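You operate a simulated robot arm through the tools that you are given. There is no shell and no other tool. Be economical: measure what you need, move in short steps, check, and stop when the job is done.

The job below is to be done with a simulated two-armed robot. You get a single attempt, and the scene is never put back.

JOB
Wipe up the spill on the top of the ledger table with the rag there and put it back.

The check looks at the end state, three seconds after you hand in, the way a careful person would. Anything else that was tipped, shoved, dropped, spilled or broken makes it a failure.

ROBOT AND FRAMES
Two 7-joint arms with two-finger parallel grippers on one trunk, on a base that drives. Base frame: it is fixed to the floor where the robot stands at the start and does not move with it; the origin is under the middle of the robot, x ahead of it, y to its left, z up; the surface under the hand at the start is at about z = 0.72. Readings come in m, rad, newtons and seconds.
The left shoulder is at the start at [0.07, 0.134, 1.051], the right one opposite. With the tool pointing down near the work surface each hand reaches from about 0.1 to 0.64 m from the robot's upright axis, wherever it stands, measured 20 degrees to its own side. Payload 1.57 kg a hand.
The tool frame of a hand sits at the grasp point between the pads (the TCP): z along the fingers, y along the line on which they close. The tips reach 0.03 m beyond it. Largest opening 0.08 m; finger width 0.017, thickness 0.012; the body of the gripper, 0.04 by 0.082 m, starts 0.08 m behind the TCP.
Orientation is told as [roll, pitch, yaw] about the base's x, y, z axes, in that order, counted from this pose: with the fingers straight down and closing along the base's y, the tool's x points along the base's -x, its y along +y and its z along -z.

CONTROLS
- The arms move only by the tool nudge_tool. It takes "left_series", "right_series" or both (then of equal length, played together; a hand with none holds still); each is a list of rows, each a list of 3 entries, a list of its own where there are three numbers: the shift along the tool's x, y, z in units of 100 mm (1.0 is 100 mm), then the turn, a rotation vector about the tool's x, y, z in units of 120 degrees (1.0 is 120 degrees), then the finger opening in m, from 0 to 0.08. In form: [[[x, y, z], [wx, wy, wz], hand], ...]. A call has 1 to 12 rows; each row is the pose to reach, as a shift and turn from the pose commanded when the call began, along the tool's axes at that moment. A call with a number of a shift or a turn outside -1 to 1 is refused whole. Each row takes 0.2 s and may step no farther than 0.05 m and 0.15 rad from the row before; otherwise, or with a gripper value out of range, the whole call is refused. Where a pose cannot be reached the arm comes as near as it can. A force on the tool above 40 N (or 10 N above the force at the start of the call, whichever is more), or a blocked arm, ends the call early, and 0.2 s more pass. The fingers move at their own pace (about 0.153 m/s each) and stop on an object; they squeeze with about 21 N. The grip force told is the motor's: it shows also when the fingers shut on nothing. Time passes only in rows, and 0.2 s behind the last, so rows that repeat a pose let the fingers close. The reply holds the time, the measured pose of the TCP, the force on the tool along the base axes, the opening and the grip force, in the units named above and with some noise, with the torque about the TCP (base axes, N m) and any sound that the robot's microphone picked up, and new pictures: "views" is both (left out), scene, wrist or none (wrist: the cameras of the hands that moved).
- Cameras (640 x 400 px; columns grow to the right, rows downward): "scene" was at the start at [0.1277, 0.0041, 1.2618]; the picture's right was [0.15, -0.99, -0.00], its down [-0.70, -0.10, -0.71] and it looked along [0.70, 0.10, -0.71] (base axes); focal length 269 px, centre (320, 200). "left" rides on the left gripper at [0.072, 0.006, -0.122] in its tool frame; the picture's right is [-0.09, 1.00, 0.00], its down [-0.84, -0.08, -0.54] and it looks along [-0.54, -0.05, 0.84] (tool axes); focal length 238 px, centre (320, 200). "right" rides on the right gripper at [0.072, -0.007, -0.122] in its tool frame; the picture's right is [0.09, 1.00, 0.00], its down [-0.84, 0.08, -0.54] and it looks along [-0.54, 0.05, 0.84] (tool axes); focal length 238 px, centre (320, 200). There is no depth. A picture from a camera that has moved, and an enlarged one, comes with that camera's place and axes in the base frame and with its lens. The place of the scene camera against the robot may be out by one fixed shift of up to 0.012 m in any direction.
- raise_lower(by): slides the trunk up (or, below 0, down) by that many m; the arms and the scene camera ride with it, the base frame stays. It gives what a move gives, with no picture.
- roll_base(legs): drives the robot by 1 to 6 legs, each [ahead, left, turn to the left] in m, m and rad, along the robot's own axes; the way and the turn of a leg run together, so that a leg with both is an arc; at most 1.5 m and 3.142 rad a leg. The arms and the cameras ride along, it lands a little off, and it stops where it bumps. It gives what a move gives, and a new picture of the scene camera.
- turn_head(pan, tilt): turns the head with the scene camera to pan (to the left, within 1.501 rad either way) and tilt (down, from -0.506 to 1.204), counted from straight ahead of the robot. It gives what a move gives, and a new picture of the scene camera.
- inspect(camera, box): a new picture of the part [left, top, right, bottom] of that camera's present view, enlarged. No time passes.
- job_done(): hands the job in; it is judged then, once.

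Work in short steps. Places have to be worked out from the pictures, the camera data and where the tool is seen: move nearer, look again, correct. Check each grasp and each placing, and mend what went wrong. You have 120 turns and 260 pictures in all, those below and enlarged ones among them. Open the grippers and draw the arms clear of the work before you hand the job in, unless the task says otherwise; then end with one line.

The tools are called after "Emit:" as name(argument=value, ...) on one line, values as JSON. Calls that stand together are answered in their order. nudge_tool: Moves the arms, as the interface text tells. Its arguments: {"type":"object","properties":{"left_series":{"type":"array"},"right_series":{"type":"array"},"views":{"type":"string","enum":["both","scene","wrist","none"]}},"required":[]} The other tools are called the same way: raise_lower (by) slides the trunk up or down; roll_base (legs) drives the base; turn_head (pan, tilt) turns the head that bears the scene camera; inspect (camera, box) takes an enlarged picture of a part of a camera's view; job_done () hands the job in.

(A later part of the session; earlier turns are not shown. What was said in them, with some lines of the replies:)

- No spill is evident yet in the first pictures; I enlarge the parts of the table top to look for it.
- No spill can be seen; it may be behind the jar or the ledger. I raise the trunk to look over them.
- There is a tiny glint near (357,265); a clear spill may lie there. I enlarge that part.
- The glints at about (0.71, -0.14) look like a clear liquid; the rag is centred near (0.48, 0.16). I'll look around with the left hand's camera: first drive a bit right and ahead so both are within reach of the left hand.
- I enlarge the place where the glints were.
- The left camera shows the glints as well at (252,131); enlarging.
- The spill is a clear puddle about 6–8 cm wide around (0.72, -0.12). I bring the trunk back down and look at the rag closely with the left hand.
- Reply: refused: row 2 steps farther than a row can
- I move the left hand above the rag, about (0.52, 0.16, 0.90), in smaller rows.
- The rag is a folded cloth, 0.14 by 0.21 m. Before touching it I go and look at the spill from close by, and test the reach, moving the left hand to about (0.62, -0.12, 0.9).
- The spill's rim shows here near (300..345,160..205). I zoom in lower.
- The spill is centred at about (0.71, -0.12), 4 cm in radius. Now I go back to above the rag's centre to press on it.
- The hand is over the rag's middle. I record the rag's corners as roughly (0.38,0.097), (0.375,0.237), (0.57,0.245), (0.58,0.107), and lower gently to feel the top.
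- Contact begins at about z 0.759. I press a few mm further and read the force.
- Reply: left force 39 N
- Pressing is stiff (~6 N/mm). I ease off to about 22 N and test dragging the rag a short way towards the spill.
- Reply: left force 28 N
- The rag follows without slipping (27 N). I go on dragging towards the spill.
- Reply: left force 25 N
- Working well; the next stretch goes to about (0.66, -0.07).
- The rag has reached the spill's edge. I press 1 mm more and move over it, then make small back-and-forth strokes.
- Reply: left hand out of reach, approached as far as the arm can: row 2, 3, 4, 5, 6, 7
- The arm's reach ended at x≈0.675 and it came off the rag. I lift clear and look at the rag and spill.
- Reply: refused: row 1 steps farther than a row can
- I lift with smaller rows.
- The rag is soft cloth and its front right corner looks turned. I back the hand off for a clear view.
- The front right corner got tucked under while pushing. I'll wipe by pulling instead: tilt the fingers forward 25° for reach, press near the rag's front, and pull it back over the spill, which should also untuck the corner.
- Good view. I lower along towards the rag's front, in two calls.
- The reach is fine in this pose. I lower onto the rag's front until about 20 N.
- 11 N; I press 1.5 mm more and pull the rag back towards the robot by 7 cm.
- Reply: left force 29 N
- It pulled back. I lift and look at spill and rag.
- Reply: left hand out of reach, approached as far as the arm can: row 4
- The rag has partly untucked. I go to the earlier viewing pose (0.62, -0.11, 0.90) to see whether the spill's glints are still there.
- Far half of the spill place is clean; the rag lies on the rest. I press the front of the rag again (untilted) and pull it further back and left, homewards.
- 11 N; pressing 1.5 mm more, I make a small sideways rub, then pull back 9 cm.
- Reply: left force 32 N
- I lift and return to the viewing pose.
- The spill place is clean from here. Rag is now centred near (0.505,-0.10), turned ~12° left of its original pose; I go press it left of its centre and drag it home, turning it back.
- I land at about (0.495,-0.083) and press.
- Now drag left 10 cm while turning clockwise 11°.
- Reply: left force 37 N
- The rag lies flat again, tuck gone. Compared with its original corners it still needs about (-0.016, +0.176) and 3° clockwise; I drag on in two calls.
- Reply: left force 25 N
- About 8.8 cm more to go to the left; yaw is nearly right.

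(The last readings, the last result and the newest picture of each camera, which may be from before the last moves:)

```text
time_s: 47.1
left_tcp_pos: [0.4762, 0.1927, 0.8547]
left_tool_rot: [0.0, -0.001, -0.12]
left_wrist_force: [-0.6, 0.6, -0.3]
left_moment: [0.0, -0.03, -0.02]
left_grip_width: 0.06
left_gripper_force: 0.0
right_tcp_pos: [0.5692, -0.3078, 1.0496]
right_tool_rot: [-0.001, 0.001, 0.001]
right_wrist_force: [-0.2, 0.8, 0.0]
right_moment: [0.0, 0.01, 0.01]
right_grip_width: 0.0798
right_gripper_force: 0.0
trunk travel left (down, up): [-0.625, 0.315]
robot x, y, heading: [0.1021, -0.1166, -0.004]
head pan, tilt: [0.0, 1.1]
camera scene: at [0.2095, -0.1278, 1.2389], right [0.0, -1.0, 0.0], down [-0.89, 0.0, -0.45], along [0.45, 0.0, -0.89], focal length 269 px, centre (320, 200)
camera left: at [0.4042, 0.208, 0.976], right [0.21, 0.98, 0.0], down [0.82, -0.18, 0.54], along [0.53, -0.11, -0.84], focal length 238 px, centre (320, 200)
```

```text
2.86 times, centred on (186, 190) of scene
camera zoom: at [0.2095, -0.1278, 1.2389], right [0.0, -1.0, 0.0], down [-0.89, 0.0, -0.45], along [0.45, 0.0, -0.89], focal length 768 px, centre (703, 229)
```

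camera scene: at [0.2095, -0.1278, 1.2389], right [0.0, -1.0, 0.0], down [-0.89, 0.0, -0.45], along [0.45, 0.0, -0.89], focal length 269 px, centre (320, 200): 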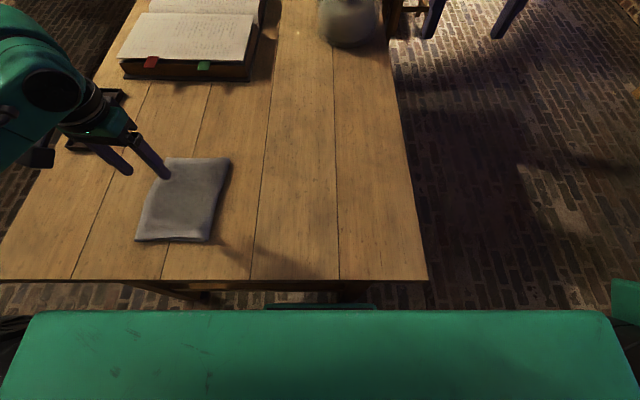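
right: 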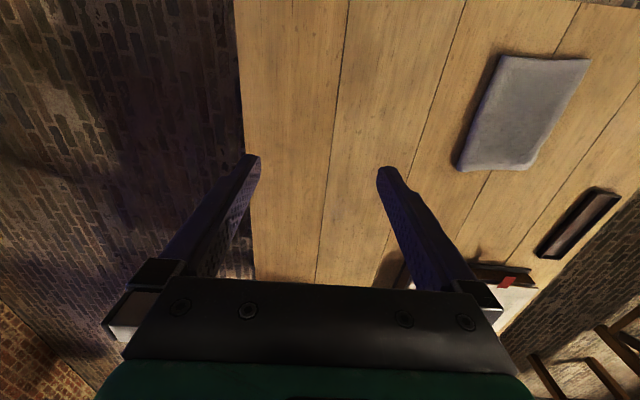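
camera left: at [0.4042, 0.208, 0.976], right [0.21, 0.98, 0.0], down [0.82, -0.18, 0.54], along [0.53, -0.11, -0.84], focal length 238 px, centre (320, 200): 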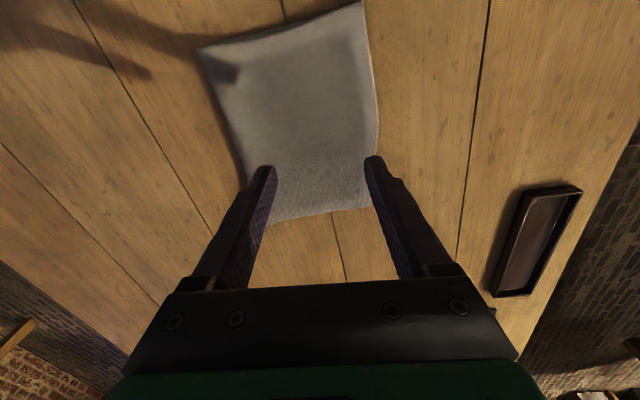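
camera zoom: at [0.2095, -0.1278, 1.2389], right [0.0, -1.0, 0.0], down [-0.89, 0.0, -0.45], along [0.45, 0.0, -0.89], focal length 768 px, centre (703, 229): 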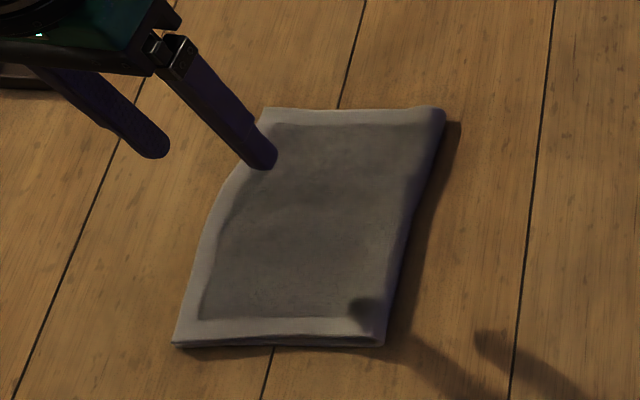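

The rag's corners match the originals within about 1 cm. Now I draw the left hand up and clear, and check the spill place and rest of the table from the first glint viewpoint (trunk raised).

Emit:
nudge_tool(left_series=[[[0, 0.1, -0.4], [0, 0, -0.03], 0.08], [[0, 0.2, -0.8], [0, 0, -0.057], 0.08], [[0, 0.3, -1.0], [0, 0, -0.057], 0.08]], views="none")

Emit:
raise_lower(by=0.3)

Emit:
roll_base(legs=[[-0.1, 0.0, 0.0], [0.0, 0.12, 0.0]])

Emit:
turn_head(pan=0.0, tilt=0.75)

Emit:
inspect(camera="scene", box=[290, 200, 450, 300])

Emit:
inspect(camera="scene", box=[180, 130, 420, 280])

Emit:
inspect(camera="scene", box=[180, 260, 372, 380])

```text
time_s: 47.9
left_tcp_pos: [0.4794, 0.2213, 0.9535]
left_tool_rot: [-0.001, 0.002, 0.0]
left_wrist_force: [0.4, -0.3, 0.2]
left_moment: [-0.01, 0.02, 0.02]
left_grip_width: 0.0798
left_gripper_force: 0.1
right_tcp_pos: [0.5679, -0.3073, 1.0494]
right_tool_rot: [0.0, -0.002, 0.001]
right_wrist_force: [-0.5, 0.5, 0.1]
right_moment: [0.01, -0.04, -0.03]
right_grip_width: 0.0803
right_gripper_force: 0.0
trunk travel left (down, up): [-0.625, 0.315]
robot x, y, heading: [0.096, -0.1214, -0.002]
head pan, tilt: [0.0, 1.1]
```

```text
time_s: 50.9
left_tcp_pos: [0.4806, 0.222, 1.2538]
left_tool_rot: [0.0, -0.003, -0.003]
left_wrist_force: [-0.4, 1.0, 0.0]
left_moment: [0.0, 0.0, 0.0]
left_grip_width: 0.08
left_gripper_force: 0.0
right_tcp_pos: [0.5698, -0.3087, 1.3491]
right_tool_rot: [-0.002, -0.001, 0.003]
right_wrist_force: [0.7, 0.1, 0.8]
right_moment: [0.02, 0.0, 0.0]
right_grip_width: 0.0798
right_gripper_force: 0.0
trunk travel left (down, up): [-0.925, 0.015]
robot x, y, heading: [0.1002, -0.1202, -0.001]
head pan, tilt: [0.0, 1.1]
```

```text
time_s: 52.9
left_tcp_pos: [0.3803, 0.3363, 1.2559]
left_tool_rot: [0.004, -0.001, -0.002]
left_wrist_force: [-0.4, -0.5, 0.6]
left_moment: [0.04, -0.02, 0.03]
left_grip_width: 0.0802
left_gripper_force: 0.0
right_tcp_pos: [0.4696, -0.1947, 1.3492]
right_tool_rot: [0.005, -0.002, -0.001]
right_wrist_force: [-0.5, -0.8, -0.5]
right_moment: [0.01, -0.04, 0.0]
right_grip_width: 0.0801
right_gripper_force: 0.0
trunk travel left (down, up): [-0.925, 0.015]
robot x, y, heading: [-0.0018, -0.0041, -0.001]
head pan, tilt: [0.0, 1.1]
camera scene: at [0.1085, -0.0153, 1.5391], right [0.0, -1.0, 0.0], down [-0.89, 0.0, -0.45], along [0.45, 0.0, -0.89], focal length 269 px, centre (320, 200)
```

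scene: 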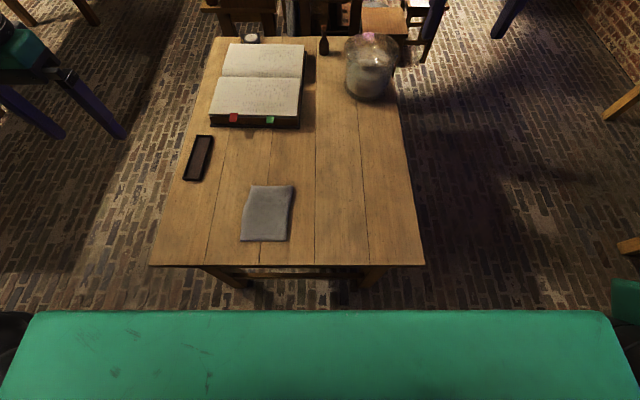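

```text
time_s: 53.7
left_tcp_pos: [0.3808, 0.3424, 1.2532]
left_tool_rot: [-0.002, -0.001, -0.002]
left_wrist_force: [0.2, -0.9, -0.1]
left_moment: [-0.01, 0.0, -0.01]
left_grip_width: 0.0801
left_gripper_force: 0.1
right_tcp_pos: [0.47, -0.1889, 1.3507]
right_tool_rot: [0.0, 0.0, 0.001]
right_wrist_force: [0.1, -0.1, -0.2]
right_moment: [-0.03, 0.0, -0.01]
right_grip_width: 0.0799
right_gripper_force: 0.0
trunk travel left (down, up): [-0.925, 0.015]
robot x, y, heading: [-0.0007, -0.0016, -0.003]
head pan, tilt: [0.0, 0.75]
camera scene: at [0.1292, -0.0077, 1.5647], right [0.0, -1.0, 0.0], down [-0.68, 0.0, -0.73], along [0.73, 0.0, -0.68], focal length 269 px, centre (320, 200)
```

scene: 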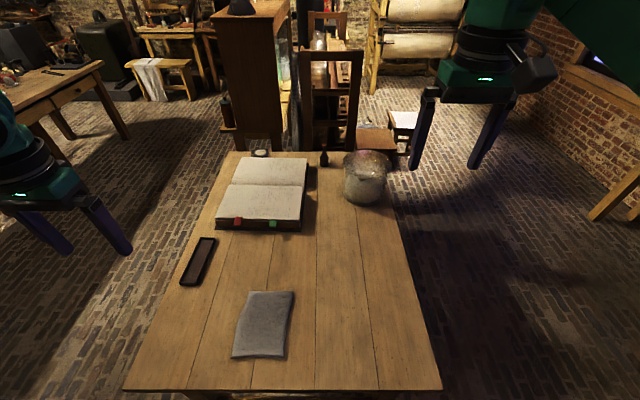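

```text
4.00 times, centred on (370, 250) of scene
camera zoom: at [0.1292, -0.0077, 1.5647], right [0.0, -1.0, 0.0], down [-0.68, 0.0, -0.73], along [0.73, 0.0, -0.68], focal length 1076 px, centre (120, 0)
```

zoom: 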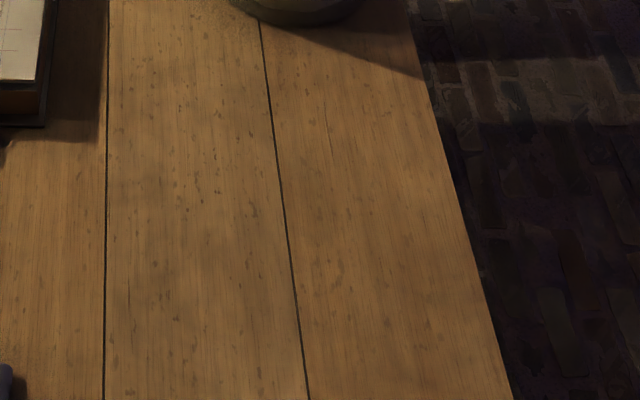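

```text
2.67 times, centred on (300, 205) of scene
camera zoom: at [0.1292, -0.0077, 1.5647], right [0.0, -1.0, 0.0], down [-0.68, 0.0, -0.73], along [0.73, 0.0, -0.68], focal length 717 px, centre (373, 187)
```

zoom: 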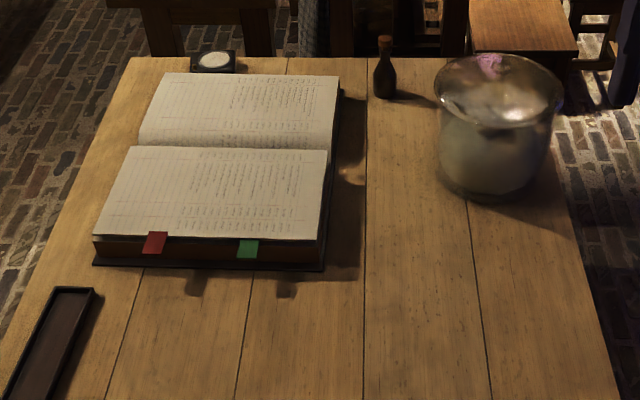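

```text
3.33 times, centred on (276, 320) of scene
camera zoom: at [0.1292, -0.0077, 1.5647], right [0.0, -1.0, 0.0], down [-0.68, 0.0, -0.73], along [0.73, 0.0, -0.68], focal length 896 px, centre (467, -200)
```

zoom: 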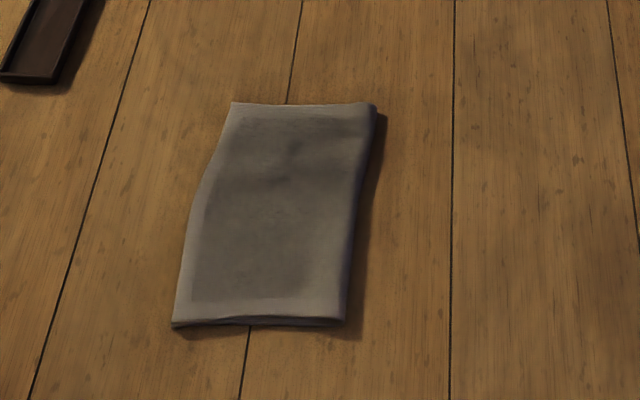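

The glints have gone from the same viewpoint that first showed them. The rag is flat on its old place to within about 1 cm, nothing else has moved, and both hands are open and clear, so I hand in.

Emit:
job_done()

```text
The job is handed in.
```

I wiped up the spill with the rag and dragged the rag back to its place, within about 1 cm of where it lay. I saw no trace of the spill afterwards, and nothing else on the table looked moved.
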